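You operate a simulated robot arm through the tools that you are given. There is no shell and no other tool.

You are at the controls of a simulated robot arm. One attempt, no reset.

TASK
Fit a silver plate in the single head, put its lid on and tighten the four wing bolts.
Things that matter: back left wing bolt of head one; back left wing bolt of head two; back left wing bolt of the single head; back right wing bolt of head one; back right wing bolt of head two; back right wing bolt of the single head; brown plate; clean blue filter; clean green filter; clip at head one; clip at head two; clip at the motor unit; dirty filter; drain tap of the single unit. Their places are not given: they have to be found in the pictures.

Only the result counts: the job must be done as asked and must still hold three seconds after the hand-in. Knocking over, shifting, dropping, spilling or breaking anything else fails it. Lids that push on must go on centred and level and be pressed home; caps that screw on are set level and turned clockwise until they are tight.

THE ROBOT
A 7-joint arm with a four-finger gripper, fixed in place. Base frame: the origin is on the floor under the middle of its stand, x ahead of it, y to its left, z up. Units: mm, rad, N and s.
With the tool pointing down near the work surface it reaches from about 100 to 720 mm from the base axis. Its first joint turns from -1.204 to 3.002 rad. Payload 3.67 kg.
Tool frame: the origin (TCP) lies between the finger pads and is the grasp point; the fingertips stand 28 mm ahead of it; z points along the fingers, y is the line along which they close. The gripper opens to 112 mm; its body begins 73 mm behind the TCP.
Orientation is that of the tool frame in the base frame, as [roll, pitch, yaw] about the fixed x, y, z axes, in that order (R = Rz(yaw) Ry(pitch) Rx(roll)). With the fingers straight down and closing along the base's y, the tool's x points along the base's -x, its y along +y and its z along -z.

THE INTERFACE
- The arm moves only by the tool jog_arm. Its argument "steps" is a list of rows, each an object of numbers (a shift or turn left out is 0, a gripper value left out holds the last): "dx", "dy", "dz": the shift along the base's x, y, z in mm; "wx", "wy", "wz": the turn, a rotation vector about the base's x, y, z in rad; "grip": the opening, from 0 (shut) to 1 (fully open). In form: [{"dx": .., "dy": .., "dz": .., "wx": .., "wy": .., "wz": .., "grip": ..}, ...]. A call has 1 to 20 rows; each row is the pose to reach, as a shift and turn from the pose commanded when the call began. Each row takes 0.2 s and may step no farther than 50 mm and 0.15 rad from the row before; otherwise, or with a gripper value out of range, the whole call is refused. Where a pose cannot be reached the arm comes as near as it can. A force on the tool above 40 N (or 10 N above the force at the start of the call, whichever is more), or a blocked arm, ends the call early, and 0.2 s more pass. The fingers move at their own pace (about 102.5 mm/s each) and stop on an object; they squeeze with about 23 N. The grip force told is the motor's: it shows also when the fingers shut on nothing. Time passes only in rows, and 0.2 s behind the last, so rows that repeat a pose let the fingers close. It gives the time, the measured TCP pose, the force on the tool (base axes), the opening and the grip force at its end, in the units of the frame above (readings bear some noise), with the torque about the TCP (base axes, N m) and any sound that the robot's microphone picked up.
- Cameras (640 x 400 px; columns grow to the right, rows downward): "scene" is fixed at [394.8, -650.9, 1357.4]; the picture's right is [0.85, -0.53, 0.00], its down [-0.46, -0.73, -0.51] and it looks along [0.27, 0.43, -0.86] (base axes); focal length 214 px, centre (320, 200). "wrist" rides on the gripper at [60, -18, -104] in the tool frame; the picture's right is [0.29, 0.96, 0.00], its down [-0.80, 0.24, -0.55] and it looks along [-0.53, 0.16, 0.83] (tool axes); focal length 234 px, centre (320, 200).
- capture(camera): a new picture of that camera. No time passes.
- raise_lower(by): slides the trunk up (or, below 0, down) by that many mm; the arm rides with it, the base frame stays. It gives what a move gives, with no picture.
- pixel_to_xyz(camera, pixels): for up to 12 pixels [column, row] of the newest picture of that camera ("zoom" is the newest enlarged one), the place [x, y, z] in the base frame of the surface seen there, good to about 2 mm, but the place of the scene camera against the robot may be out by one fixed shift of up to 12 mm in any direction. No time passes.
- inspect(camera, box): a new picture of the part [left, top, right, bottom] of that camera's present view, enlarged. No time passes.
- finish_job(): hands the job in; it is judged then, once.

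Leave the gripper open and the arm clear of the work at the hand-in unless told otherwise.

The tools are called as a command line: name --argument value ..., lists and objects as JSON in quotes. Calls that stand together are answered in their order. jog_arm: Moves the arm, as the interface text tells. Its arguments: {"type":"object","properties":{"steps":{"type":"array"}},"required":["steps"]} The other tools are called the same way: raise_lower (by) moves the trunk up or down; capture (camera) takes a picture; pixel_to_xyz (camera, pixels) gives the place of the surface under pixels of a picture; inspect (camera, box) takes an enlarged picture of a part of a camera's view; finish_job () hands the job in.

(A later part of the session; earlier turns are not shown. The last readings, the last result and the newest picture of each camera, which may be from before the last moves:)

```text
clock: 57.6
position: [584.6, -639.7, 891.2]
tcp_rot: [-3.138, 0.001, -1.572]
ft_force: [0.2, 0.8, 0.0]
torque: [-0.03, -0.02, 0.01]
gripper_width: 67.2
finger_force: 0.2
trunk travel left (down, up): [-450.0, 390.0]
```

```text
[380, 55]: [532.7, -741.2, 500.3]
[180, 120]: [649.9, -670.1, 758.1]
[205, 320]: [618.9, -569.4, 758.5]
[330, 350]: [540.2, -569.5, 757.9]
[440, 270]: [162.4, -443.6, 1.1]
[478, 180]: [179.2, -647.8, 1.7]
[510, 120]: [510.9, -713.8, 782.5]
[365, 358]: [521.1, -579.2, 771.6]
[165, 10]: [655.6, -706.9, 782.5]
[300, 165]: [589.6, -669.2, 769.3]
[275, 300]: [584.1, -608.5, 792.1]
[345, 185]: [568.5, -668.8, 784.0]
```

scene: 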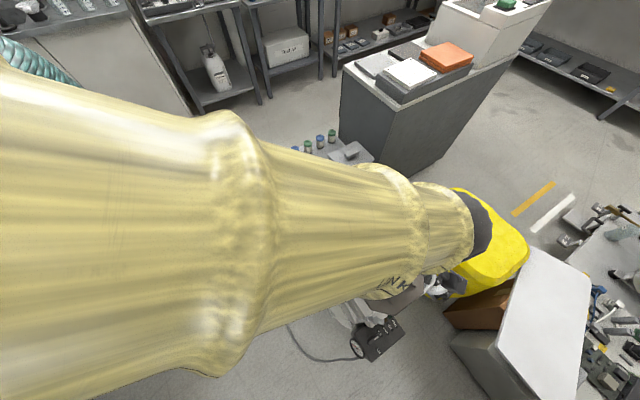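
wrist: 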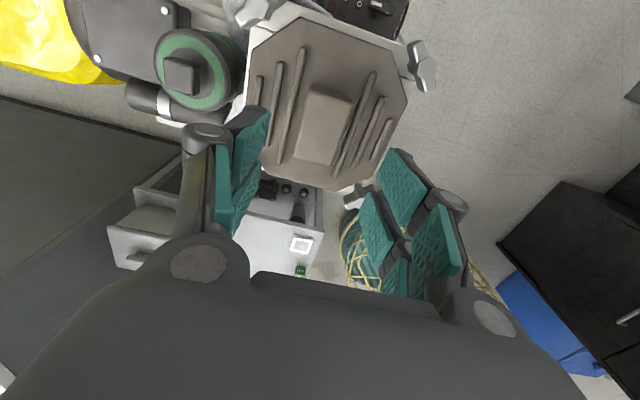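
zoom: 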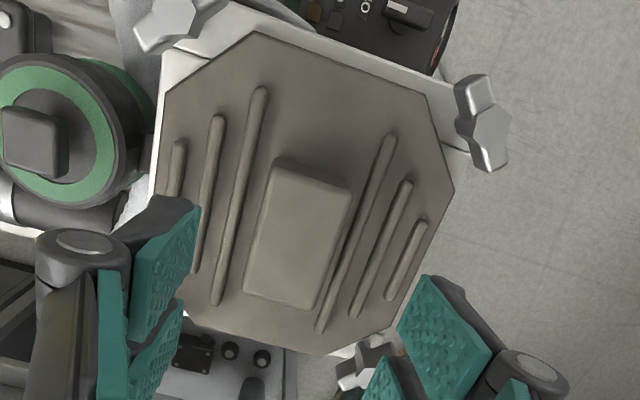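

Lid is centred with all four wings clear. Next the wing bolts. The farthest is the back-right... at (652,−706); I test its reach first at z≈890, turning the hand to yaw +45° so the fingers close across its wings (wing line runs along (1,1)) with plenty of clockwise travel.

jog_arm --steps '[{"dx": 5, "dy": -5, "wz": 0.147, "grip": 0.45}, {"dx": 10, "dy": -10, "wz": 0.294}, {"dx": 15, "dy": -15, "wz": 0.441}, {"dx": 20, "dy": -20, "wz": 0.588}, {"dx": 25, "dy": -25, "wz": 0.735}, {"dx": 30, "dy": -30, "wz": 0.882}, {"dx": 35, "dy": -35, "wz": 1.029}, {"dx": 40, "dy": -40, "wz": 1.176}, {"dx": 45, "dy": -45, "wz": 1.323}, {"dx": 50, "dy": -50, "wz": 1.47}, {"dx": 55, "dy": -55, "wz": 1.617}, {"dx": 60, "dy": -60, "wz": 1.764}, {"dx": 64, "dy": -63, "wz": 1.911}, {"dx": 67, "dy": -66, "wz": 2.058}, {"dx": 67, "dy": -66, "wz": 2.205}, {"dx": 67, "dy": -66, "wz": 2.352}, {"dx": 67, "dy": -66, "wz": 2.357}]'

capture --camera "wrist"

capture --camera "scene"

```text
clock: 61.4
position: [582.5, -432.9, 1065.5]
tcp_rot: [2.868, -0.069, 0.666]
ft_force: [0.5, -0.9, -0.3]
torque: [0.06, -0.01, 0.0]
gripper_width: 50.5
finger_force: 0.1
out of reach, approached as far as the arm can: row 12, 13, 14, 15, 16, 17
trunk travel left (down, up): [-450.0, 390.0]
stopped in row 17: the arm was blocked; the commanded pose is now the measured one
```

```text
taken
```

wrist: 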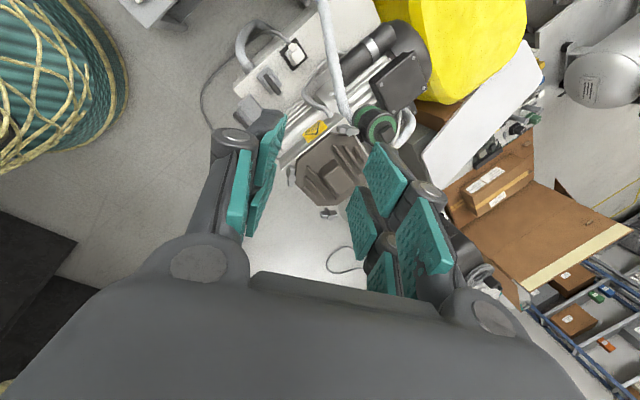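

```text
taken
```

scene: 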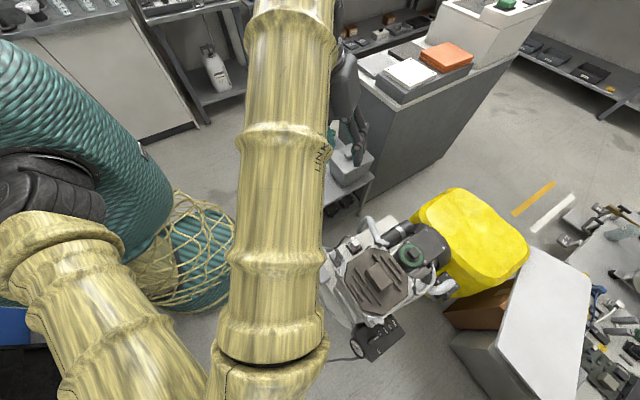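

The arm could not follow and swung up out of the way. I check that nothing was disturbed.

inspect --camera "scene" --box '[310, 225, 450, 335]'

inspect --camera "wrist" --box '[230, 60, 430, 230]'

```text
3.64 times, centred on (380, 280) of scene
```

zoom: 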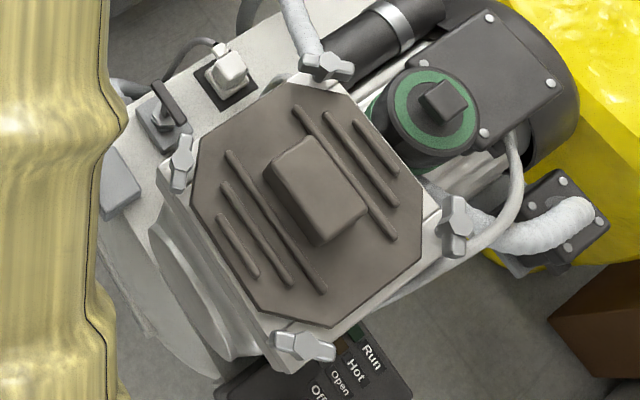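

```text
2.35 times, centred on (330, 145) of wrist
```

zoom: 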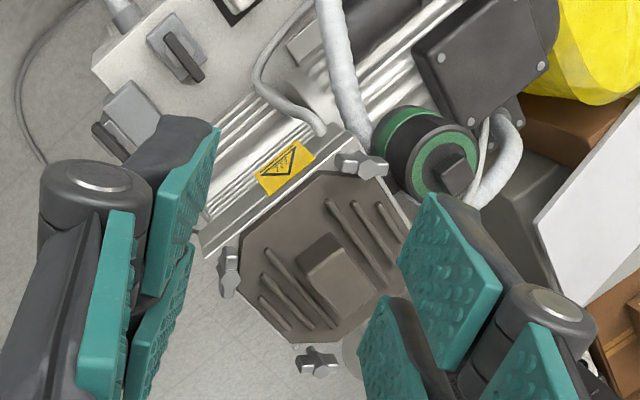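

The lid and bolts are untouched. I straighten the tool here (wx +0.172, wy +0.223) while lowering to z≈930, in free space above the gap between table and machine.

jog_arm --steps '[{"dz": -25, "wx": 0.04, "wy": 0.055}, {"dz": -50, "wx": 0.085, "wy": 0.11}, {"dz": -75, "wx": 0.13, "wy": 0.165}, {"dz": -100, "wx": 0.172, "wy": 0.223}, {"dz": -125, "wx": 0.172, "wy": 0.223}, {"dz": -135, "wx": 0.172, "wy": 0.223}]'

```text
clock: 62.8
position: [581.5, -422.2, 934.6]
tcp_rot: [3.133, 0.007, 0.66]
ft_force: [-0.4, -1.5, -0.4]
torque: [0.03, -0.02, -0.02]
gripper_width: 50.2
finger_force: 0.1
trunk travel left (down, up): [-450.0, 390.0]
```

Straight again. I turn the hand to yaw −45° (closing along (1,1), right for the bolts at (654,−572) and (516,−708)) and take a new look from here.

jog_arm --steps '[{"dy": -2, "dz": -5, "wz": -0.145}, {"dy": -4, "dz": -10, "wz": -0.29}, {"dy": -6, "dz": -15, "wz": -0.435}, {"dy": -8, "dz": -20, "wz": -0.58}, {"dy": -10, "dz": -25, "wz": -0.725}, {"dy": -10, "dz": -30, "wz": -0.87}, {"dy": -10, "dz": -30, "wz": -1.015}, {"dy": -10, "dz": -30, "wz": -1.16}, {"dy": -10, "dz": -30, "wz": -1.305}, {"dy": -10, "dz": -30, "wz": -1.446}, {"dy": -10, "dz": -30, "wz": -1.446}, {"dy": -10, "dz": -30, "wz": -1.446}]'

capture --camera "wrist"

capture --camera "scene"

```text
clock: 65.4
position: [582.2, -433.2, 904.3]
tcp_rot: [3.134, 0.008, -0.786]
ft_force: [0.0, -0.7, 0.7]
torque: [-0.01, 0.0, -0.01]
gripper_width: 50.5
finger_force: 0.2
trunk travel left (down, up): [-450.0, 390.0]
```

```text
taken
```

wrist: 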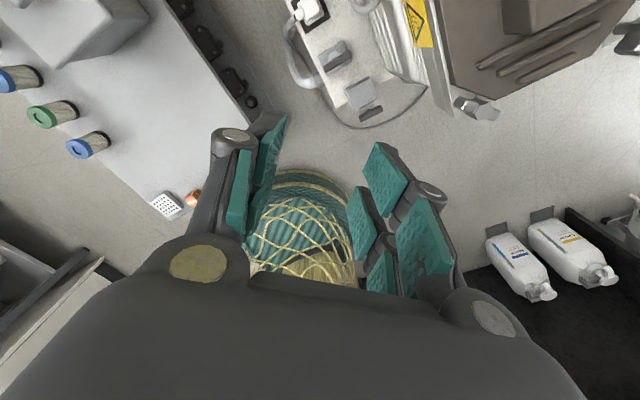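

```text
taken
```

scene: 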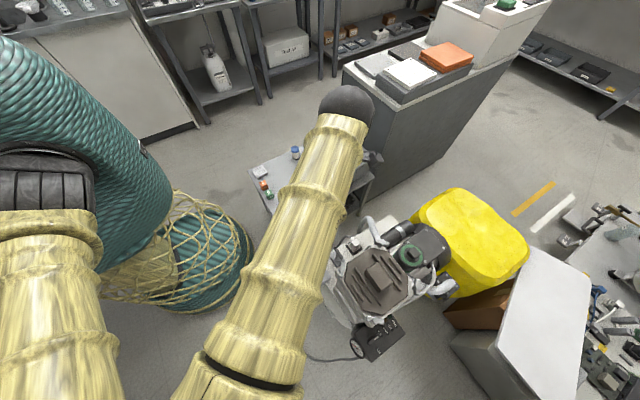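

I check where the elbow/forearm is relative to the machine before moving on.

pixel_to_xyz --camera "scene" --pixels '[[240, 370], [290, 270], [330, 170], [345, 105], [200, 390], [60, 240], [100, 380], [310, 300]]'

```text
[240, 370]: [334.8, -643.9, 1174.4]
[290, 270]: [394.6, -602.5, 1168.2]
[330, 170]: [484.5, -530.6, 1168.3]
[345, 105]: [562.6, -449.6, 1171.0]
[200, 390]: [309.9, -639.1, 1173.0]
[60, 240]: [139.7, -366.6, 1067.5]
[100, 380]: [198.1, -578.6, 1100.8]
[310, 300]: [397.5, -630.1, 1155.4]
```

The forearm rides at z≈1170, well above the machine. I go above the bolt at (654,−572), z≈880, yaw −45°.

jog_arm --steps '[{"dx": 14, "dy": -28, "dz": -5, "wy": -0.011}, {"dx": 28, "dy": -56, "dz": -10, "wy": -0.011}, {"dx": 43, "dy": -84, "dz": -15, "wy": -0.011}, {"dx": 58, "dy": -112, "dz": -20, "wy": -0.011}, {"dx": 72, "dy": -138, "dz": -24, "wy": -0.011}, {"dx": 72, "dy": -138, "dz": -24, "wy": -0.011}, {"dx": 72, "dy": -138, "dz": -24, "wy": -0.011}]'

capture --camera "wrist"

capture --camera "scene"

```text
clock: 67.0
position: [654.2, -571.6, 880.6]
tcp_rot: [-3.141, 0.001, -0.788]
ft_force: [1.0, -0.1, 0.0]
torque: [0.0, -0.02, 0.0]
gripper_width: 50.4
finger_force: 0.1
trunk travel left (down, up): [-450.0, 390.0]
```

```text
taken
```

wrist: 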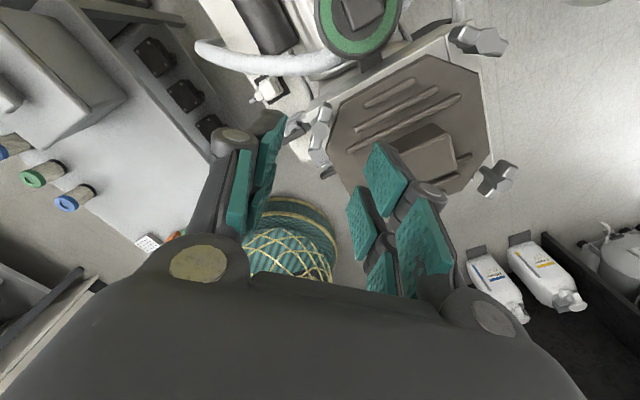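

```text
taken
```

scene: 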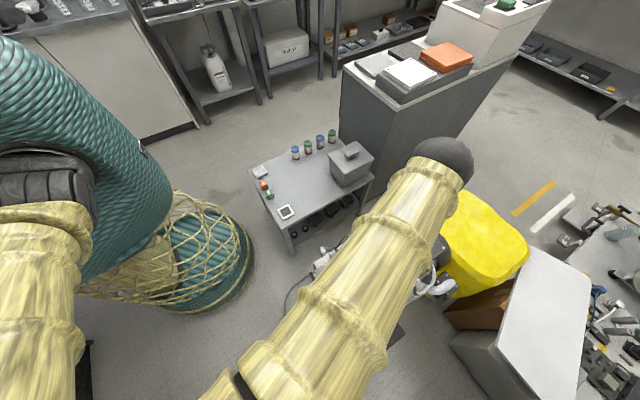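

inspect --camera "wrist" --box '[270, 80, 380, 190]'

pixel_to_xyz --camera "zoom" --pixels '[[310, 190], [330, 150], [300, 225], [350, 150], [280, 240], [240, 170], [330, 250], [270, 130], [310, 210], [200, 200], [380, 330], [300, 260]]'

```text
3.64 times, centred on (325, 135) of wrist
```

zoom: 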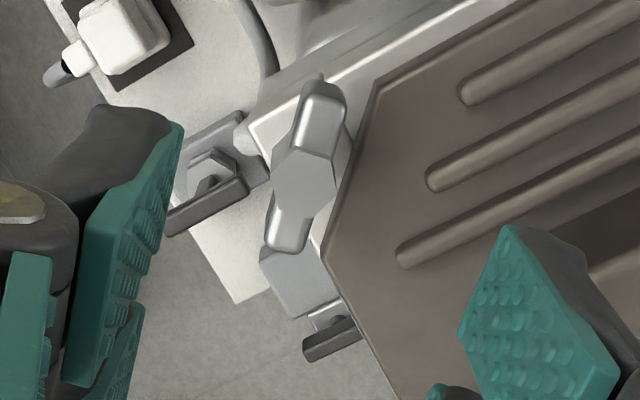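

```text
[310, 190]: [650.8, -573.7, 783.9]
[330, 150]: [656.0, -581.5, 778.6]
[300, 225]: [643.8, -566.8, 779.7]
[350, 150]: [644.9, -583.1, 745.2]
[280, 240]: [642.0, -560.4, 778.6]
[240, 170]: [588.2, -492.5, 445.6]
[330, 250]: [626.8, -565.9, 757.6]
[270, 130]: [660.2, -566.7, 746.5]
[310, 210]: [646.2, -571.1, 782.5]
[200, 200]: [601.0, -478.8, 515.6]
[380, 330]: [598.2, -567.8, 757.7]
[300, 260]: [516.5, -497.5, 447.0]
```

I check the heights of the white hose and nearby parts before descending on this bolt.

pixel_to_xyz --camera "wrist" --pixels '[[215, 50], [250, 60], [290, 65], [330, 60], [350, 25], [310, 110], [325, 112], [316, 148], [322, 130], [266, 90], [385, 30], [290, 30]]'

```text
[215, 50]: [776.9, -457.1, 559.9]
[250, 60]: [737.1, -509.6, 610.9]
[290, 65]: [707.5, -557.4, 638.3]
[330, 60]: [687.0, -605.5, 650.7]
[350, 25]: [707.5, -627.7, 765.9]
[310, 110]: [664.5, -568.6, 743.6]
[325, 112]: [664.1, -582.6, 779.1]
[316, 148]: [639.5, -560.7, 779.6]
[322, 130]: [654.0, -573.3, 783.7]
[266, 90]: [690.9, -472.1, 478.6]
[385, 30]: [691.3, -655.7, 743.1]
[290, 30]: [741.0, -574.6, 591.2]
```

Hose tops are ≤650, no obstacle. The bolt's hub is at (653,−572.5), wings at 135°. I descend to TCP z≈796 (fingertips 768).

jog_arm --steps '[{"dx": -1, "dy": -1, "dz": -30}, {"dx": -1, "dy": -1, "dz": -60}, {"dx": -1, "dy": -1, "dz": -78}, {"dx": -1, "dy": -1, "dz": -85}, {"dx": -1, "dy": -1, "dz": -85}]'

capture --camera "wrist"

```text
clock: 68.2
position: [651.2, -572.5, 794.5]
tcp_rot: [3.141, 0.0, -0.788]
ft_force: [-0.5, 1.3, 0.4]
torque: [0.02, -0.04, -0.02]
gripper_width: 50.5
finger_force: 0.1
trunk travel left (down, up): [-450.0, 390.0]
```

```text
taken
```

wrist: 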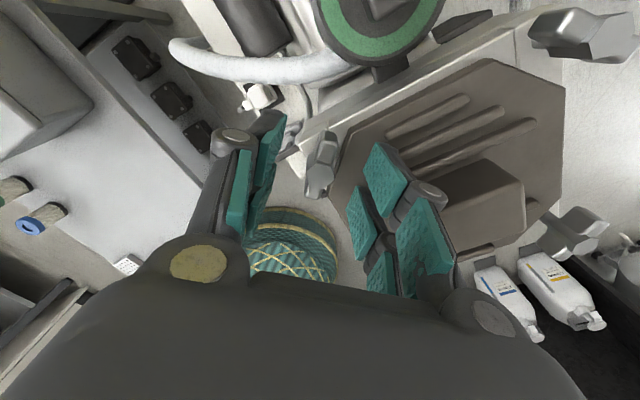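

inspect --camera "wrist" --box '[280, 110, 370, 210]'

pixel_to_xyz --camera "wrist" --pixels '[[326, 138], [318, 185], [323, 162], [318, 165], [328, 160], [330, 135], [315, 190]]'

```text
4.00 times, centred on (325, 160) of wrist
```

zoom: 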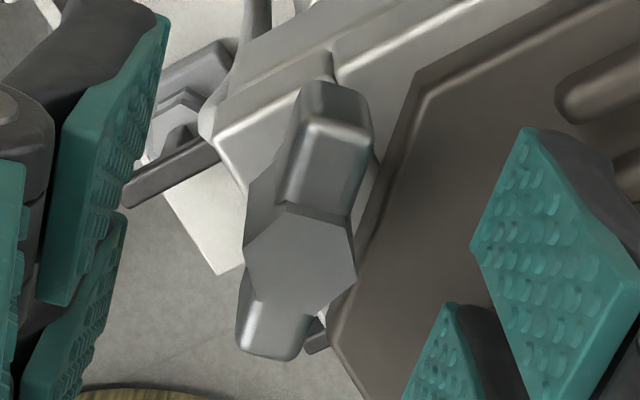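

```text
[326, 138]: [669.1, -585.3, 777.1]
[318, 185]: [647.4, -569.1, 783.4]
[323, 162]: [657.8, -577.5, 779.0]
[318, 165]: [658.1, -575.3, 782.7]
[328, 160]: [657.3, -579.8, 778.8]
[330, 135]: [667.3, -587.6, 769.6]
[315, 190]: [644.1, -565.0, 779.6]
```

The hub sits between the pads. I shift +1.5 mm in x and close on the wings.

jog_arm --steps '[{"dx": 1.5}, {"dx": 1.5, "grip": 0.2}, {"dx": 1.5, "grip": 0.05}, {"dx": 1.5, "grip": 0.05}, {"dx": 1.5, "grip": 0.05}]'

inspect --camera "wrist" --box '[260, 90, 390, 230]'

```text
clock: 69.4
position: [652.9, -572.6, 794.9]
tcp_rot: [3.141, 0.0, -0.786]
ft_force: [-11.8, -9.8, 1.0]
torque: [-0.67, 0.05, 0.02]
gripper_width: 10.9
finger_force: 45.1
trunk travel left (down, up): [-450.0, 390.0]
```

```text
2.86 times, centred on (325, 160) of wrist
```

zoom: 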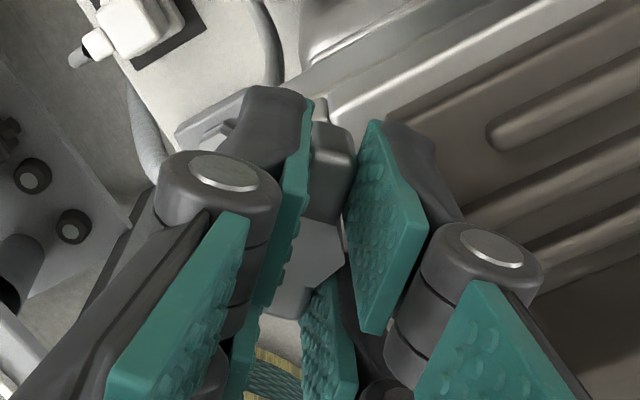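

The pads hold the wings (10.9 mm), with a sideways load of (−11.8,−9.8) N because of slight off-centre. I ease the hand by (−1.5,−1.5).

jog_arm --steps '[{"dx": -0.8, "dy": -0.8}, {"dx": -1.5, "dy": -1.5}, {"dx": -1.5, "dy": -1.5}]'

```text
clock: 70.2
position: [653.3, -573.3, 795.2]
tcp_rot: [-3.139, 0.0, -0.787]
ft_force: [4.1, -6.1, -4.9]
torque: [-0.05, 0.02, 0.04]
gripper_width: 11.3
finger_force: 44.9
trunk travel left (down, up): [-450.0, 390.0]
```

Load is mostly relieved. Now I turn clockwise (wz negative) by 0.5 rad and watch the torque.

jog_arm --steps '[{"wz": -0.08}, {"wz": -0.17}, {"wz": -0.26}, {"wz": -0.35}, {"wz": -0.43}, {"wz": -0.5}, {"wz": -0.5}]'

inspect --camera "wrist" --box '[260, 90, 390, 230]'

```text
clock: 71.8
position: [652.4, -574.2, 794.8]
tcp_rot: [3.14, 0.001, -1.288]
ft_force: [1.8, 1.6, -0.7]
torque: [1.05, 0.26, 0.0]
gripper_width: 11.0
finger_force: 45.4
trunk travel left (down, up): [-450.0, 390.0]
```

```text
2.86 times, centred on (325, 160) of wrist
```

zoom: 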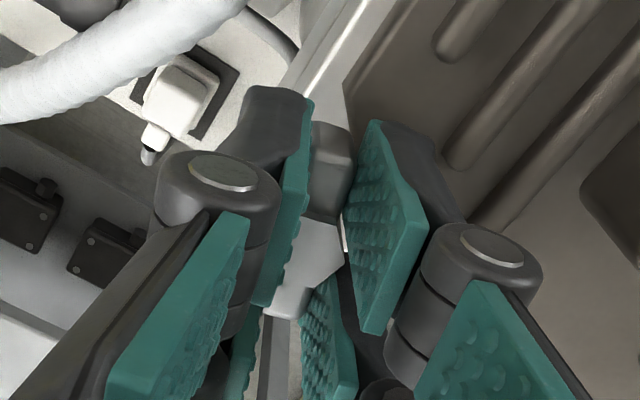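

The bolt turns with the hand, freely so far. I continue clockwise another 1.2 rad.

jog_arm --steps '[{"wz": -0.1}, {"wz": -0.2}, {"wz": -0.3}, {"wz": -0.4}, {"wz": -0.5}, {"wz": -0.6}, {"wz": -0.7}, {"wz": -0.8}, {"wz": -0.9}, {"wz": -1.0}, {"wz": -1.1}, {"wz": -1.2}, {"wz": -1.2}]'

inspect --camera "wrist" --box '[260, 90, 390, 230]'

```text
clock: 74.6
position: [651.7, -573.2, 795.2]
tcp_rot: [3.14, -0.003, -2.487]
ft_force: [-13.4, 4.6, -4.7]
torque: [-0.04, 0.5, 1.75]
gripper_width: 11.0
finger_force: 45.2
trunk travel left (down, up): [-450.0, 390.0]
```

```text
2.86 times, centred on (325, 160) of wrist
```

zoom: 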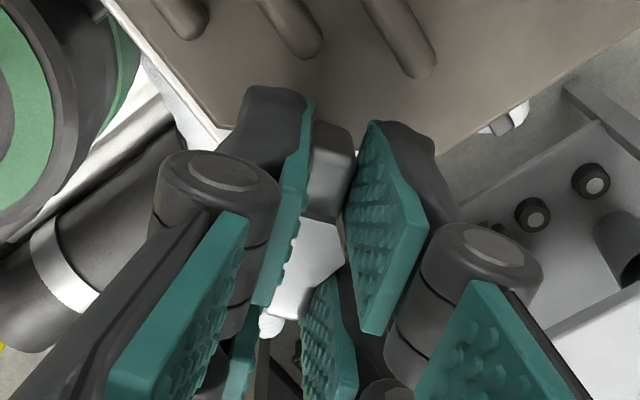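

A torque of 1.75 N·m now resists: it seems to be reaching tight after ~97°. I turn a little further to check.

jog_arm --steps '[{"wz": -0.05}, {"wz": -0.1}, {"wz": -0.1}]'

inspect --camera "wrist" --box '[260, 90, 390, 230]'

```text
clock: 75.4
position: [652.8, -572.5, 795.5]
tcp_rot: [3.14, -0.004, -2.586]
ft_force: [-14.2, 9.5, -9.2]
torque: [0.1, 0.62, 1.97]
gripper_width: 14.5
finger_force: 45.2
trunk travel left (down, up): [-450.0, 390.0]
```

```text
2.86 times, centred on (325, 160) of wrist
```

zoom: 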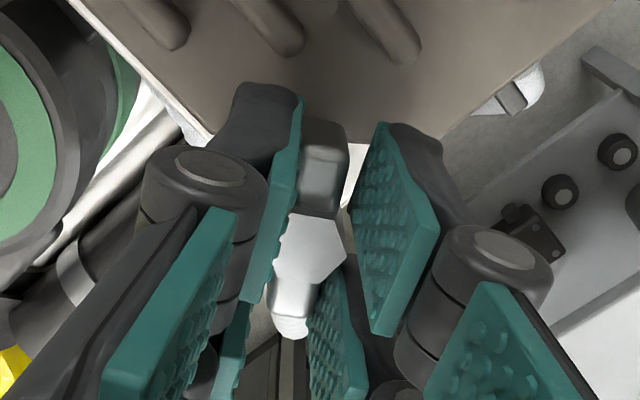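

The fingers are being pried (width 14.5), so the bolt has hit its stop: tight. I release directly, without turning back, then look.

jog_arm --steps '[{"grip": 0.25}, {"grip": 0.45}, {"grip": 0.45}, {"dz": 30}, {"dz": 70}, {"dz": 85}, {"dz": 85}]'

capture --camera "wrist"

inspect --camera "wrist" --box '[240, 70, 400, 190]'

```text
clock: 77.0
position: [652.3, -572.3, 880.2]
tcp_rot: [-3.141, 0.0, -2.587]
ft_force: [0.0, 1.1, -0.2]
torque: [-0.01, 0.03, -0.01]
gripper_width: 50.5
finger_force: 0.1
trunk travel left (down, up): [-450.0, 390.0]
```

```text
taken
```

wrist: 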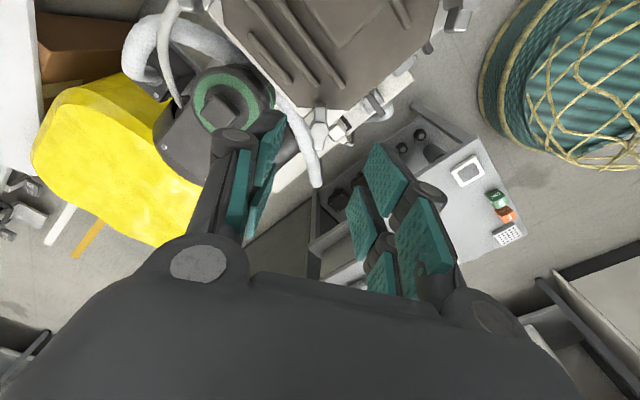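

```text
3.33 times, centred on (320, 130) of wrist
```

zoom: 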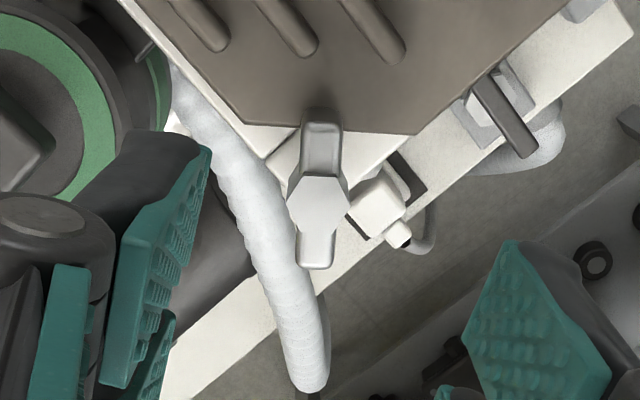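

The wing of this bolt now points over the lid's corner. I measure its ends and height.

pixel_to_xyz --camera "zoom" --pixels '[[322, 130], [320, 205], [317, 250], [322, 160], [300, 200], [340, 205], [330, 105], [280, 110]]'

```text
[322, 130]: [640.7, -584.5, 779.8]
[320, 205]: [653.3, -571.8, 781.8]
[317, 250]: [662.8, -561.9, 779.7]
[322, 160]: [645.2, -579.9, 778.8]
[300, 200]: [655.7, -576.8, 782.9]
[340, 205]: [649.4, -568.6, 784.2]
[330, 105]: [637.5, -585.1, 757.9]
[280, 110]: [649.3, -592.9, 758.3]
```

This bolt turned exactly 90° (wing from 135° to 45°), now over the lid corner at a firm stop. Next the diagonal bolt at (516.5,−708.5), also with yaw −45°. I move there at z=880.

jog_arm --steps '[{"dx": -9, "dy": -9, "wz": 0.13}, {"dx": -18, "dy": -18, "wz": 0.26}, {"dx": -28, "dy": -28, "wz": 0.39}, {"dx": -38, "dy": -38, "wz": 0.52}, {"dx": -48, "dy": -48, "wz": 0.65}, {"dx": -58, "dy": -58, "wz": 0.78}, {"dx": -68, "dy": -68, "wz": 0.91}, {"dx": -78, "dy": -78, "wz": 1.04}, {"dx": -88, "dy": -88, "wz": 1.17}, {"dx": -98, "dy": -98, "wz": 1.3}, {"dx": -108, "dy": -108, "wz": 1.43}, {"dx": -118, "dy": -118, "wz": 1.56}, {"dx": -128, "dy": -128, "wz": 1.69}, {"dx": -135.5, "dy": -136, "wz": 1.8}, {"dx": -135.5, "dy": -136, "wz": 1.8}, {"dx": -135.5, "dy": -136, "wz": 1.8}]'

capture --camera "wrist"

inspect --camera "wrist" --box '[270, 60, 380, 190]'

```text
clock: 80.4
position: [516.7, -708.6, 879.3]
tcp_rot: [-3.141, 0.0, -0.786]
ft_force: [-0.4, -0.4, -0.1]
torque: [-0.06, -0.01, -0.02]
gripper_width: 50.4
finger_force: 0.1
trunk travel left (down, up): [-450.0, 390.0]
```

```text
taken
```

wrist: 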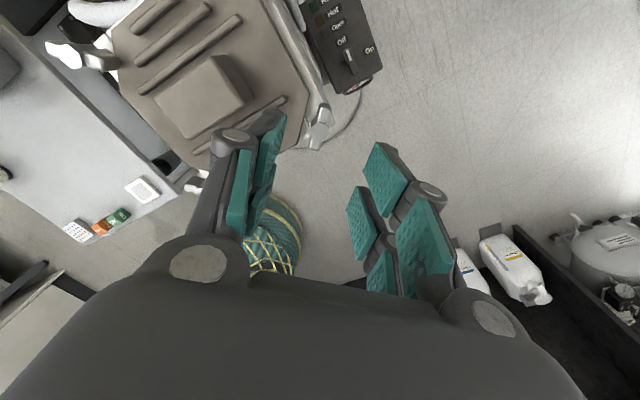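

```text
3.08 times, centred on (325, 125) of wrist
```

zoom: 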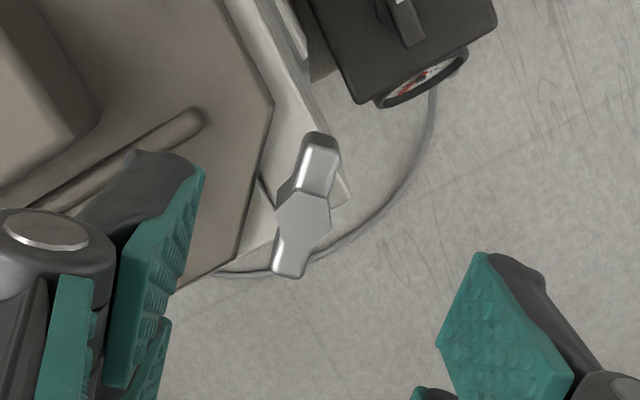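

pixel_to_xyz --camera "zoom" --pixels '[[303, 218], [318, 165], [289, 260], [290, 220], [318, 218], [255, 230], [420, 60], [430, 90]]'

```text
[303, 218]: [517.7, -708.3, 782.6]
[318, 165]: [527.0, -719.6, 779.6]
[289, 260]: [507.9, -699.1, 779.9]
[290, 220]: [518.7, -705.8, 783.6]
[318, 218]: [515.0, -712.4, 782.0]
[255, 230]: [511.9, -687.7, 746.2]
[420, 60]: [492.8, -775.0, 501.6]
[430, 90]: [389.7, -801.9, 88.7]
```

Bolt at (517.3,−709). I descend to TCP z≈795.

jog_arm --steps '[{"dx": 0.6, "dy": -0.4, "dz": -30}, {"dx": 0.6, "dy": -0.4, "dz": -60}, {"dx": 0.6, "dy": -0.4, "dz": -78}, {"dx": 0.6, "dy": -0.4, "dz": -84.5}, {"dx": 0.6, "dy": -0.4, "dz": -84.5}]'

inspect --camera "wrist" --box '[260, 90, 390, 230]'

```text
clock: 81.6
position: [517.5, -709.3, 795.9]
tcp_rot: [3.141, 0.001, -0.787]
ft_force: [0.5, 0.5, 0.7]
torque: [0.01, 0.0, -0.04]
gripper_width: 50.5
finger_force: 0.1
trunk travel left (down, up): [-450.0, 390.0]
```

```text
2.86 times, centred on (325, 160) of wrist
```

zoom: 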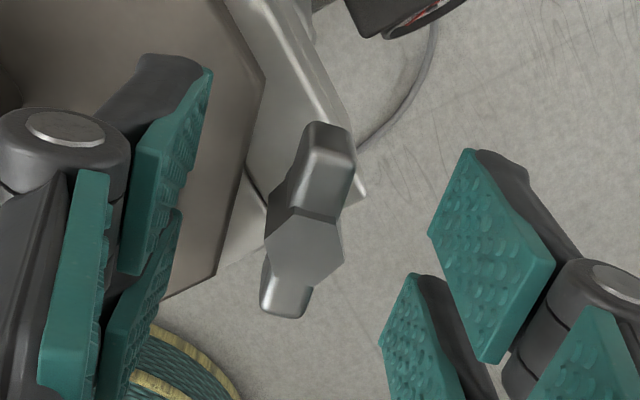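

The bolt is centred between the pads; I close.

jog_arm --steps '[{"grip": 0.25}, {"grip": 0.1}, {"grip": 0.05}, {"grip": 0.05}, {"grip": 0.05}]'

```text
clock: 82.8
position: [517.4, -709.9, 796.5]
tcp_rot: [-3.141, 0.0, -0.786]
ft_force: [-1.0, -0.1, -1.5]
torque: [-0.01, 0.05, -0.02]
gripper_width: 11.0
finger_force: 45.0
trunk travel left (down, up): [-450.0, 390.0]
```

Held cleanly at 11 mm with almost no side load. I turn clockwise 1.45 rad first.

jog_arm --steps '[{"wz": -0.1}, {"wz": -0.2}, {"wz": -0.3}, {"wz": -0.4}, {"wz": -0.5}, {"wz": -0.6}, {"wz": -0.7}, {"wz": -0.8}, {"wz": -0.9}, {"wz": -1.0}, {"wz": -1.1}, {"wz": -1.2}, {"wz": -1.3}, {"wz": -1.4}, {"wz": -1.45}, {"wz": -1.45}]'

```text
clock: 86.2
position: [516.1, -709.1, 794.9]
tcp_rot: [3.142, 0.0, -2.239]
ft_force: [-33.4, 4.0, 1.2]
torque: [0.26, 0.69, 0.02]
gripper_width: 10.9
finger_force: 44.9
trunk travel left (down, up): [-450.0, 390.0]
```

Turned freely to −2.24, but a side force of −33 N in x built up; I ease −2 mm in x.

jog_arm --steps '[{"dx": -1}, {"dx": -2}, {"dx": -2}]'

```text
clock: 87.0
position: [517.4, -709.0, 796.1]
tcp_rot: [3.14, 0.001, -2.236]
ft_force: [-19.4, 4.5, -4.4]
torque: [-0.27, 0.65, 0.01]
gripper_width: 11.0
finger_force: 44.8
trunk travel left (down, up): [-450.0, 390.0]
```

jog_arm --steps '[{"dx": -1}, {"dx": -2}, {"dx": -2}]'

```text
clock: 87.8
position: [515.5, -709.3, 795.5]
tcp_rot: [-3.139, -0.001, -2.236]
ft_force: [2.9, 1.9, -5.0]
torque: [0.94, -0.83, -0.02]
gripper_width: 10.9
finger_force: 45.3
trunk travel left (down, up): [-450.0, 390.0]
```

The side load is gone. I turn on until it gets tight.

jog_arm --steps '[{"wz": -0.06}, {"wz": -0.12}, {"wz": -0.18}, {"wz": -0.24}, {"wz": -0.24}]'

```text
clock: 89.0
position: [516.2, -708.8, 797.3]
tcp_rot: [-3.139, 0.0, -2.474]
ft_force: [16.8, 2.4, 5.6]
torque: [-0.07, -0.24, 1.58]
gripper_width: 11.2
finger_force: 44.6
trunk travel left (down, up): [-450.0, 390.0]
```

Torque 1.58 N·m – nearly tight. A bit more to the stop.

jog_arm --steps '[{"wz": -0.05}, {"wz": -0.1}, {"wz": -0.13}, {"wz": -0.13}]'

```text
clock: 90.0
position: [514.7, -710.0, 796.6]
tcp_rot: [-3.14, -0.002, -2.607]
ft_force: [19.8, -5.2, 15.2]
torque: [-0.01, -0.63, 1.92]
gripper_width: 15.0
finger_force: 45.1
trunk travel left (down, up): [-450.0, 390.0]
```

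At the stop (1.92 N·m, pads pried to 15 mm). I release and rise.

jog_arm --steps '[{"grip": 0.25}, {"grip": 0.45}, {"grip": 0.45}, {"dz": 30}, {"dz": 70}, {"dz": 85}, {"dz": 85}]'

capture --camera "wrist"

inspect --camera "wrist" --box '[230, 0, 430, 190]'

```text
clock: 91.6
position: [514.1, -709.6, 881.1]
tcp_rot: [3.14, 0.0, -2.608]
ft_force: [1.6, 0.1, 0.2]
torque: [-0.03, 0.02, -0.02]
gripper_width: 50.4
finger_force: 0.0
trunk travel left (down, up): [-450.0, 390.0]
```

```text
taken
```

wrist: 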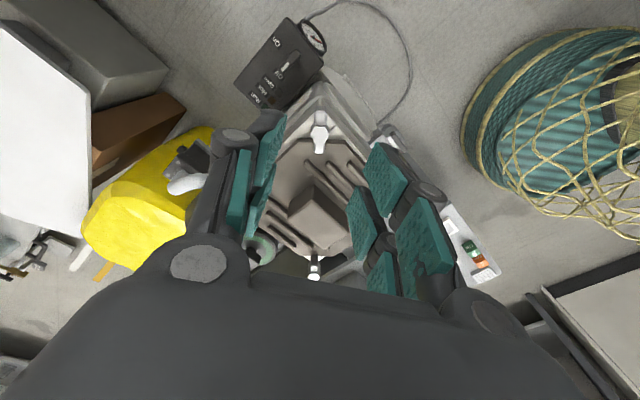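

```text
2.11 times, centred on (330, 95) of wrist
```

zoom: 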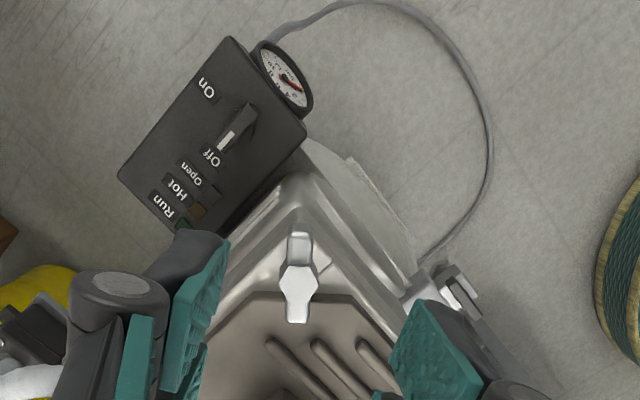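

That bolt is turned too. Next the bolt at (517,−572) with yaw −135°. I measure the finished one and move on at z=880.

pixel_to_xyz --camera "zoom" --pixels '[[299, 245], [299, 283], [299, 312]]'

jog_arm --steps '[{"dx": 1, "dy": 30, "wz": 0.06}, {"dx": 2, "dy": 65, "wz": 0.12}, {"dx": 3, "dy": 100, "wz": 0.18}, {"dx": 3, "dy": 130, "wz": 0.24}, {"dx": 3, "dy": 137.4, "wz": 0.252}, {"dx": 3, "dy": 137.4, "wz": 0.252}, {"dx": 3, "dy": 137.4, "wz": 0.252}]'

capture --camera "wrist"

inspect --camera "wrist" --box '[250, 60, 390, 200]'

```text
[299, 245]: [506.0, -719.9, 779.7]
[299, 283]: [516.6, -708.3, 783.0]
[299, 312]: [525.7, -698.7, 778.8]
```

```text
clock: 93.2
position: [517.4, -572.2, 879.8]
tcp_rot: [-3.141, -0.001, -2.355]
ft_force: [1.1, -0.6, 0.4]
torque: [0.01, 0.0, -0.02]
gripper_width: 50.5
finger_force: 0.0
trunk travel left (down, up): [-450.0, 390.0]
```

```text
taken
```

wrist: 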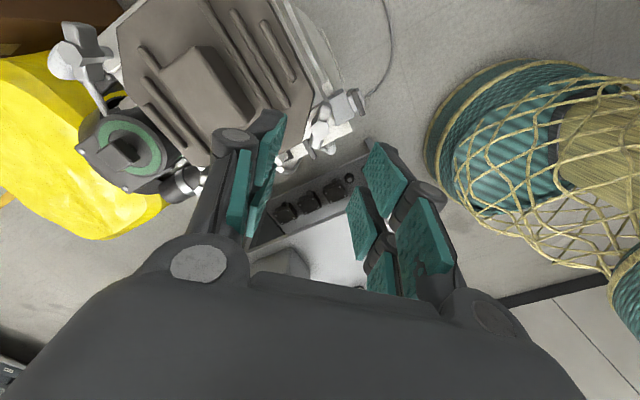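

```text
2.86 times, centred on (320, 130) of wrist
```

zoom: 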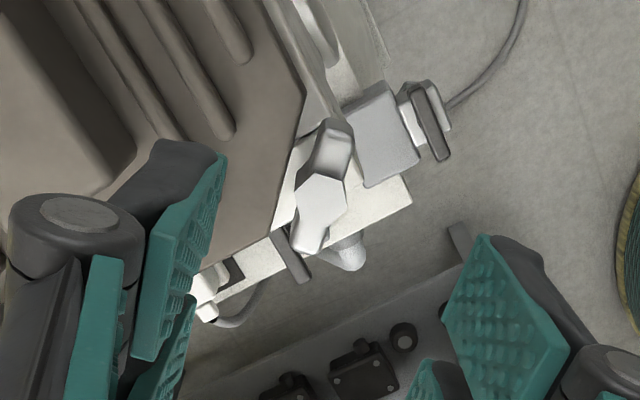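

The finished bolt is at 47° (turned ~90°). Now I measure the present one.

pixel_to_xyz --camera "zoom" --pixels '[[320, 198], [332, 140], [309, 242], [300, 198], [340, 195], [298, 260], [345, 245], [380, 140]]'

```text
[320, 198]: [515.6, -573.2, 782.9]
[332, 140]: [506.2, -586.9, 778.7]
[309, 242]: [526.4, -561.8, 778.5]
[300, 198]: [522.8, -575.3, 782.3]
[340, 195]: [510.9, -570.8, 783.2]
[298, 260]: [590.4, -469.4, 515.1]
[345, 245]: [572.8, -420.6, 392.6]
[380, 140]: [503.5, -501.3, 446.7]
```

Hub at (516.5,−573.2). I descend and close.

jog_arm --steps '[{"dx": -0.9, "dy": -1, "dz": -30}, {"dx": -0.9, "dy": -1, "dz": -60}, {"dx": -0.9, "dy": -1, "dz": -78}, {"dx": -0.9, "dy": -1, "dz": -84.5}, {"dx": -0.9, "dy": -1, "dz": -84.5}]'

inspect --camera "wrist" --box '[260, 90, 390, 230]'

```text
clock: 94.4
position: [515.7, -575.0, 796.2]
tcp_rot: [3.14, 0.001, -2.354]
ft_force: [-0.1, -0.6, -0.1]
torque: [0.02, 0.0, -0.01]
gripper_width: 50.7
finger_force: 0.1
trunk travel left (down, up): [-450.0, 390.0]
```

```text
2.86 times, centred on (325, 160) of wrist
```

zoom: 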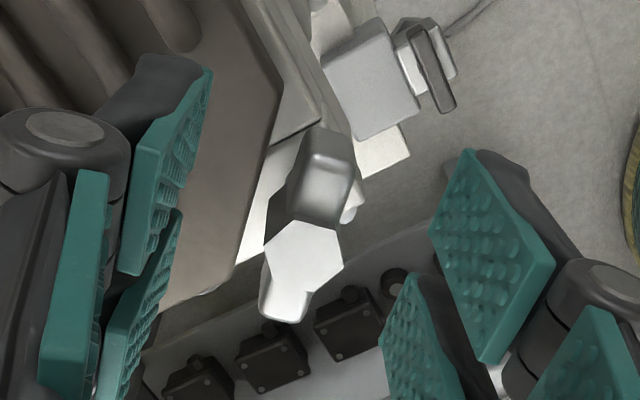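

jog_arm --steps '[{"dx": 0.5, "dy": 1, "grip": 0.25}, {"dx": 0.5, "dy": 1, "grip": 0.1}, {"dx": 0.5, "dy": 1, "grip": 0.05}, {"dx": 0.5, "dy": 1, "grip": 0.05}, {"dx": 0.5, "dy": 1, "grip": 0.05}]'

```text
clock: 95.6
position: [514.9, -572.3, 795.5]
tcp_rot: [-3.141, 0.0, -2.356]
ft_force: [-1.8, 3.3, -1.0]
torque: [0.3, -0.2, -0.03]
gripper_width: 10.9
finger_force: 45.5
trunk travel left (down, up): [-450.0, 390.0]
```

Held well. I turn clockwise 1.15 rad (staying inside the wrist's range).

jog_arm --steps '[{"wz": -0.1}, {"wz": -0.2}, {"wz": -0.3}, {"wz": -0.4}, {"wz": -0.5}, {"wz": -0.6}, {"wz": -0.7}, {"wz": -0.8}, {"wz": -0.9}, {"wz": -1.0}, {"wz": -1.1}, {"wz": -1.15}, {"wz": -1.15}]'

```text
clock: 98.4
position: [516.5, -573.2, 797.1]
tcp_rot: [-3.141, -0.001, 2.779]
ft_force: [-1.7, 0.7, -3.3]
torque: [0.2, 0.36, 0.0]
gripper_width: 10.8
finger_force: 44.7
trunk travel left (down, up): [-450.0, 390.0]
```

Smooth, no load. I continue another 0.3 rad carefully.

jog_arm --steps '[{"wz": -0.08}, {"wz": -0.16}, {"wz": -0.24}, {"wz": -0.3}, {"wz": -0.3}]'

```text
clock: 99.6
position: [517.4, -572.1, 796.0]
tcp_rot: [3.14, 0.0, 2.479]
ft_force: [0.0, 1.0, -14.3]
torque: [-0.71, -0.98, -0.01]
gripper_width: 11.3
finger_force: 45.3
trunk travel left (down, up): [-450.0, 390.0]
```

Still following well (2.479). A little more in small steps.

jog_arm --steps '[{"wz": -0.05}, {"wz": -0.1}, {"wz": -0.15}, {"wz": -0.15}]'

```text
clock: 100.6
position: [517.0, -572.1, 796.1]
tcp_rot: [-3.141, -0.002, 2.329]
ft_force: [-3.6, 5.4, -7.2]
torque: [0.42, 0.37, 0.42]
gripper_width: 11.2
finger_force: 45.5
trunk travel left (down, up): [-450.0, 390.0]
```

Torque begins to rise (0.42). I go on in small steps, watching that the arm follows.

jog_arm --steps '[{"wz": -0.04}, {"wz": -0.08}, {"wz": -0.11}, {"wz": -0.11}]'

```text
clock: 101.6
position: [516.6, -572.4, 796.1]
tcp_rot: [3.141, -0.004, 2.22]
ft_force: [-6.5, 8.9, -12.6]
torque: [0.31, 0.25, 1.77]
gripper_width: 11.3
finger_force: 45.0
trunk travel left (down, up): [-450.0, 390.0]
```

Torque 1.77 N·m: at the stop nearly. One more small bit as with the others.

jog_arm --steps '[{"wz": -0.04}, {"wz": -0.08}, {"wz": -0.1}, {"wz": -0.1}]'

```text
clock: 102.6
position: [517.2, -572.9, 796.4]
tcp_rot: [-3.141, -0.003, 2.119]
ft_force: [-4.5, 9.5, -12.5]
torque: [0.13, 0.03, 1.87]
gripper_width: 14.7
finger_force: 45.4
trunk travel left (down, up): [-450.0, 390.0]
```

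Tight. I release, rise and look.

jog_arm --steps '[{"grip": 0.25}, {"grip": 0.45}, {"grip": 0.45}, {"dz": 30}, {"dz": 70}, {"dz": 85}, {"dz": 85}]'

jog_arm --steps '[{"dx": 0, "wz": 0.14}, {"wz": 0.28}, {"wz": 0.42}, {"wz": 0.56}, {"wz": 0.7}, {"wz": 0.84}, {"wz": 0.98}, {"wz": 1.12}, {"wz": 1.26}, {"wz": 1.4}, {"wz": 1.54}, {"wz": 1.68}, {"wz": 1.808}, {"wz": 1.808}]'

capture --camera "wrist"

inspect --camera "wrist" --box '[200, 0, 400, 200]'

```text
clock: 104.2
position: [518.3, -572.4, 881.2]
tcp_rot: [-3.141, -0.004, 2.118]
ft_force: [0.5, 0.6, -0.6]
torque: [0.0, 0.02, -0.03]
gripper_width: 50.4
finger_force: 0.1
trunk travel left (down, up): [-450.0, 390.0]
```

```text
clock: 107.2
position: [516.6, -572.8, 881.8]
tcp_rot: [3.141, 0.0, -2.353]
ft_force: [1.4, 0.6, -0.2]
torque: [0.02, 0.02, 0.01]
gripper_width: 50.4
finger_force: 0.0
trunk travel left (down, up): [-450.0, 390.0]
```

```text
taken
```

wrist: 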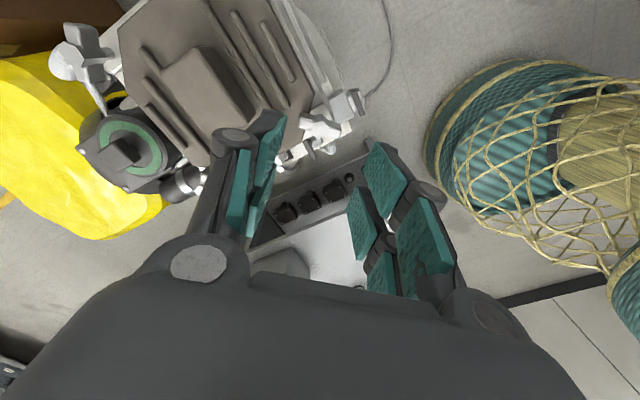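

```text
2.00 times, centred on (300, 100) of wrist
```

zoom: 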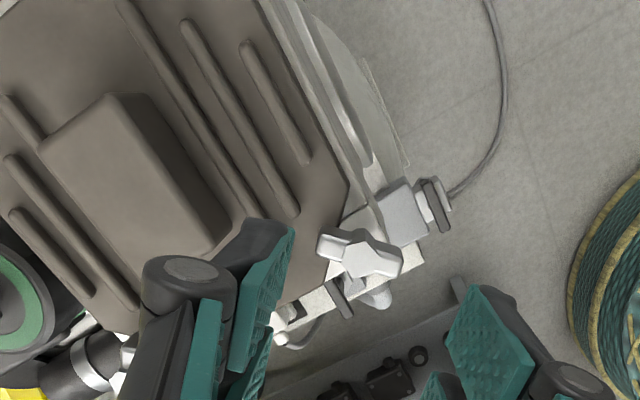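

The third bolt is tight and radial. Now the last, at (652,−706), the farthest (r≈961). I approach in careful steps at z=880, first to r≈915.

pixel_to_xyz --camera "zoom" --pixels '[[330, 243], [368, 257], [393, 267]]'

jog_arm --steps '[{"dx": 20, "dy": -20}, {"dx": 42, "dy": -42}, {"dx": 64, "dy": -64}, {"dx": 86, "dy": -85}, {"dx": 103, "dy": -102}, {"dx": 103, "dy": -102}]'

capture --camera "wrist"

```text
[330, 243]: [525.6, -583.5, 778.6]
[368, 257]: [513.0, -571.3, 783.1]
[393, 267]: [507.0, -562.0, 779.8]
```

```text
clock: 108.6
position: [621.1, -674.0, 881.1]
tcp_rot: [3.141, -0.001, -2.355]
ft_force: [0.2, -0.7, 0.1]
torque: [-0.01, -0.04, 0.01]
gripper_width: 50.4
finger_force: 0.1
trunk travel left (down, up): [-450.0, 390.0]
```

```text
taken
```

wrist: 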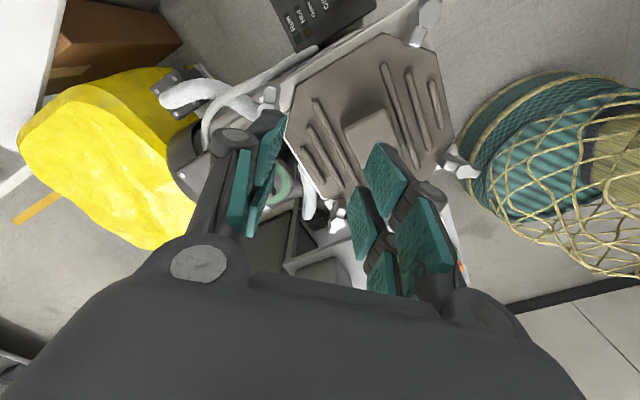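

Fine so far. I look at the last bolt and measure the hose and cable beside it.

inspect --camera "wrist" --box '[150, 40, 330, 180]'

pixel_to_xyz --camera "zoom" --pixels '[[400, 165], [385, 200], [410, 135], [330, 170], [290, 130], [150, 170], [200, 140], [300, 200], [240, 250], [350, 140], [440, 130], [370, 165]]'

```text
2.86 times, centred on (240, 110) of wrist
```

zoom: 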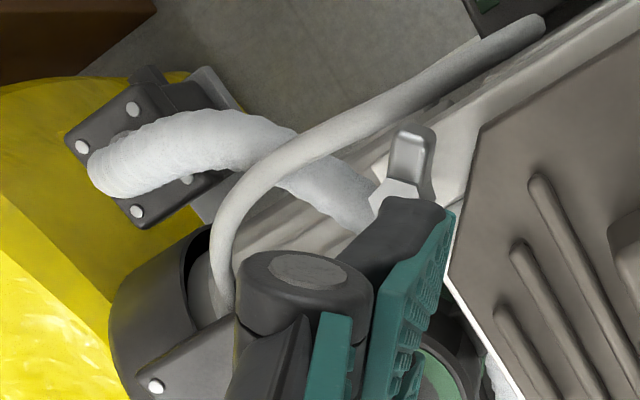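

```text
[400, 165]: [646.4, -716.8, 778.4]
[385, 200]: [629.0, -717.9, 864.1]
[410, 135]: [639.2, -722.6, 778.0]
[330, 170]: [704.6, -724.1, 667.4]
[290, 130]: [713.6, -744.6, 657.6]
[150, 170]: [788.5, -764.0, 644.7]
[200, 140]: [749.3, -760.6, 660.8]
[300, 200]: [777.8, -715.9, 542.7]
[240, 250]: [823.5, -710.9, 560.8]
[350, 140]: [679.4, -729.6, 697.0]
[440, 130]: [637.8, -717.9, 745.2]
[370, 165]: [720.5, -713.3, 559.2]
```

Hose and cable top out at ≤700, no obstacle. I go on in small steps to the bolt.

jog_arm --steps '[{"dx": 8, "dy": -8}, {"dx": 16, "dy": -16}, {"dx": 16, "dy": -16}]'

```text
clock: 109.4
position: [636.4, -689.8, 881.3]
tcp_rot: [-3.14, 0.0, -2.355]
ft_force: [-0.4, -0.2, -0.2]
torque: [0.0, 0.03, 0.01]
gripper_width: 50.4
finger_force: 0.1
trunk travel left (down, up): [-450.0, 390.0]
```

jog_arm --steps '[{"dx": 5, "dy": -5}, {"dx": 10, "dy": -10}, {"dx": 14, "dy": -15.5}, {"dx": 14, "dy": -15.5}]'

inspect --camera "wrist" --box '[250, 60, 390, 200]'

```text
clock: 110.4
position: [648.9, -704.8, 881.6]
tcp_rot: [-3.141, 0.0, -2.357]
ft_force: [0.1, 0.3, -0.1]
torque: [0.01, -0.01, -0.05]
gripper_width: 50.5
finger_force: 0.1
trunk travel left (down, up): [-450.0, 390.0]
```

```text
2.86 times, centred on (320, 130) of wrist
```

zoom: 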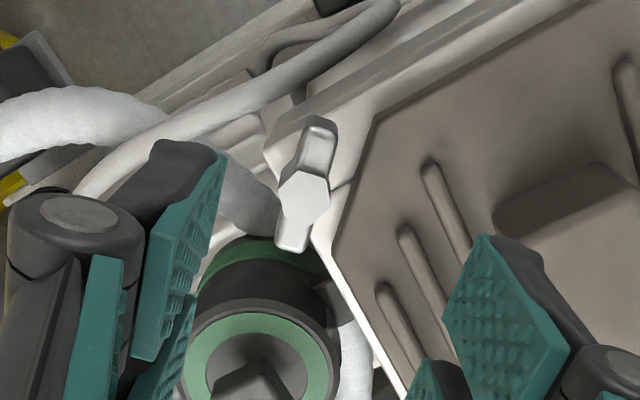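

pixel_to_xyz --camera "zoom" --pixels '[[304, 197], [318, 140], [292, 238], [290, 195], [320, 195], [250, 370], [215, 360], [240, 180], [320, 40]]'

```text
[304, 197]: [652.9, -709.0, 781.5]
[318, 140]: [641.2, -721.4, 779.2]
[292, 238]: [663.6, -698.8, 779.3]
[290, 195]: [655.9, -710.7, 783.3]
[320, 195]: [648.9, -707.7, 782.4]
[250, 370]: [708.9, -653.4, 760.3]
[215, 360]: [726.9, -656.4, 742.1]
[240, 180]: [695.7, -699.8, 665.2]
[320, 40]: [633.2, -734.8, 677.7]
```

Hub at (652.5,−709). I move the last 4 mm and check tracking, then descend in steps.

jog_arm --steps '[{"dx": 3.6, "dy": -4.2}, {"dx": 3.6, "dy": -4.2, "dz": -15}, {"dx": 3.6, "dy": -4.2, "dz": -30}, {"dx": 3.6, "dy": -4.2, "dz": -30}]'

```text
clock: 111.4
position: [653.8, -710.4, 850.2]
tcp_rot: [-3.14, -0.001, -2.357]
ft_force: [-0.3, 0.0, 0.0]
torque: [-0.02, 0.02, -0.01]
gripper_width: 50.3
finger_force: 0.1
trunk travel left (down, up): [-450.0, 390.0]
```

jog_arm --steps '[{"dx": -0.6, "dy": 0.8, "dz": -20}, {"dx": -0.6, "dy": 0.8, "dz": -40}, {"dx": -0.6, "dy": 0.8, "dz": -50}, {"dx": -0.6, "dy": 0.8, "dz": -54.5}, {"dx": -0.6, "dy": 0.8, "dz": -54.5}]'

inspect --camera "wrist" --box '[260, 90, 390, 230]'

```text
clock: 112.6
position: [653.4, -708.9, 796.1]
tcp_rot: [3.141, 0.0, -2.355]
ft_force: [0.4, -0.4, 0.2]
torque: [-0.03, -0.03, -0.03]
gripper_width: 50.5
finger_force: 0.0
trunk travel left (down, up): [-450.0, 390.0]
```

```text
2.86 times, centred on (325, 160) of wrist
```

zoom: 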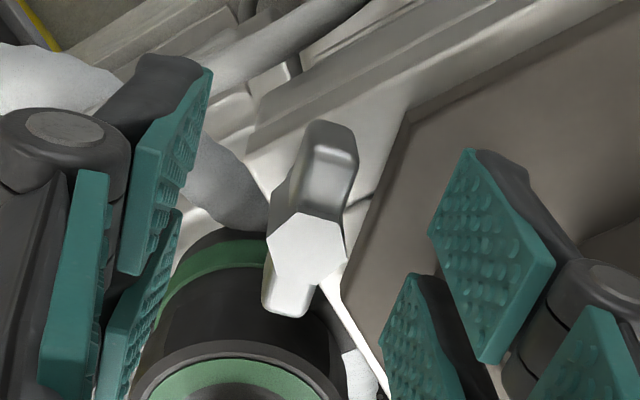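

The bolt is centred as with the others (TCP 653.4,−708.9,796.1). I close.

jog_arm --steps '[{"grip": 0.25}, {"grip": 0.1}, {"grip": 0.05}, {"grip": 0.05}, {"grip": 0.05}]'

```text
clock: 113.8
position: [651.5, -708.7, 795.8]
tcp_rot: [3.14, -0.001, -2.359]
ft_force: [-5.3, 5.1, -2.5]
torque: [0.24, 0.02, 0.01]
gripper_width: 11.1
finger_force: 45.0
trunk travel left (down, up): [-450.0, 390.0]
```

Held at 11.1 mm. I turn clockwise in stages.

jog_arm --steps '[{"wz": -0.1}, {"wz": -0.2}, {"wz": -0.3}, {"wz": -0.4}, {"wz": -0.5}, {"wz": -0.6}, {"wz": -0.7}, {"wz": -0.7}]'

```text
clock: 115.6
position: [651.9, -708.8, 796.4]
tcp_rot: [3.14, 0.0, -3.057]
ft_force: [-7.8, 11.9, -11.6]
torque: [0.37, -0.87, 0.02]
gripper_width: 11.1
finger_force: 44.7
trunk travel left (down, up): [-450.0, 390.0]
```

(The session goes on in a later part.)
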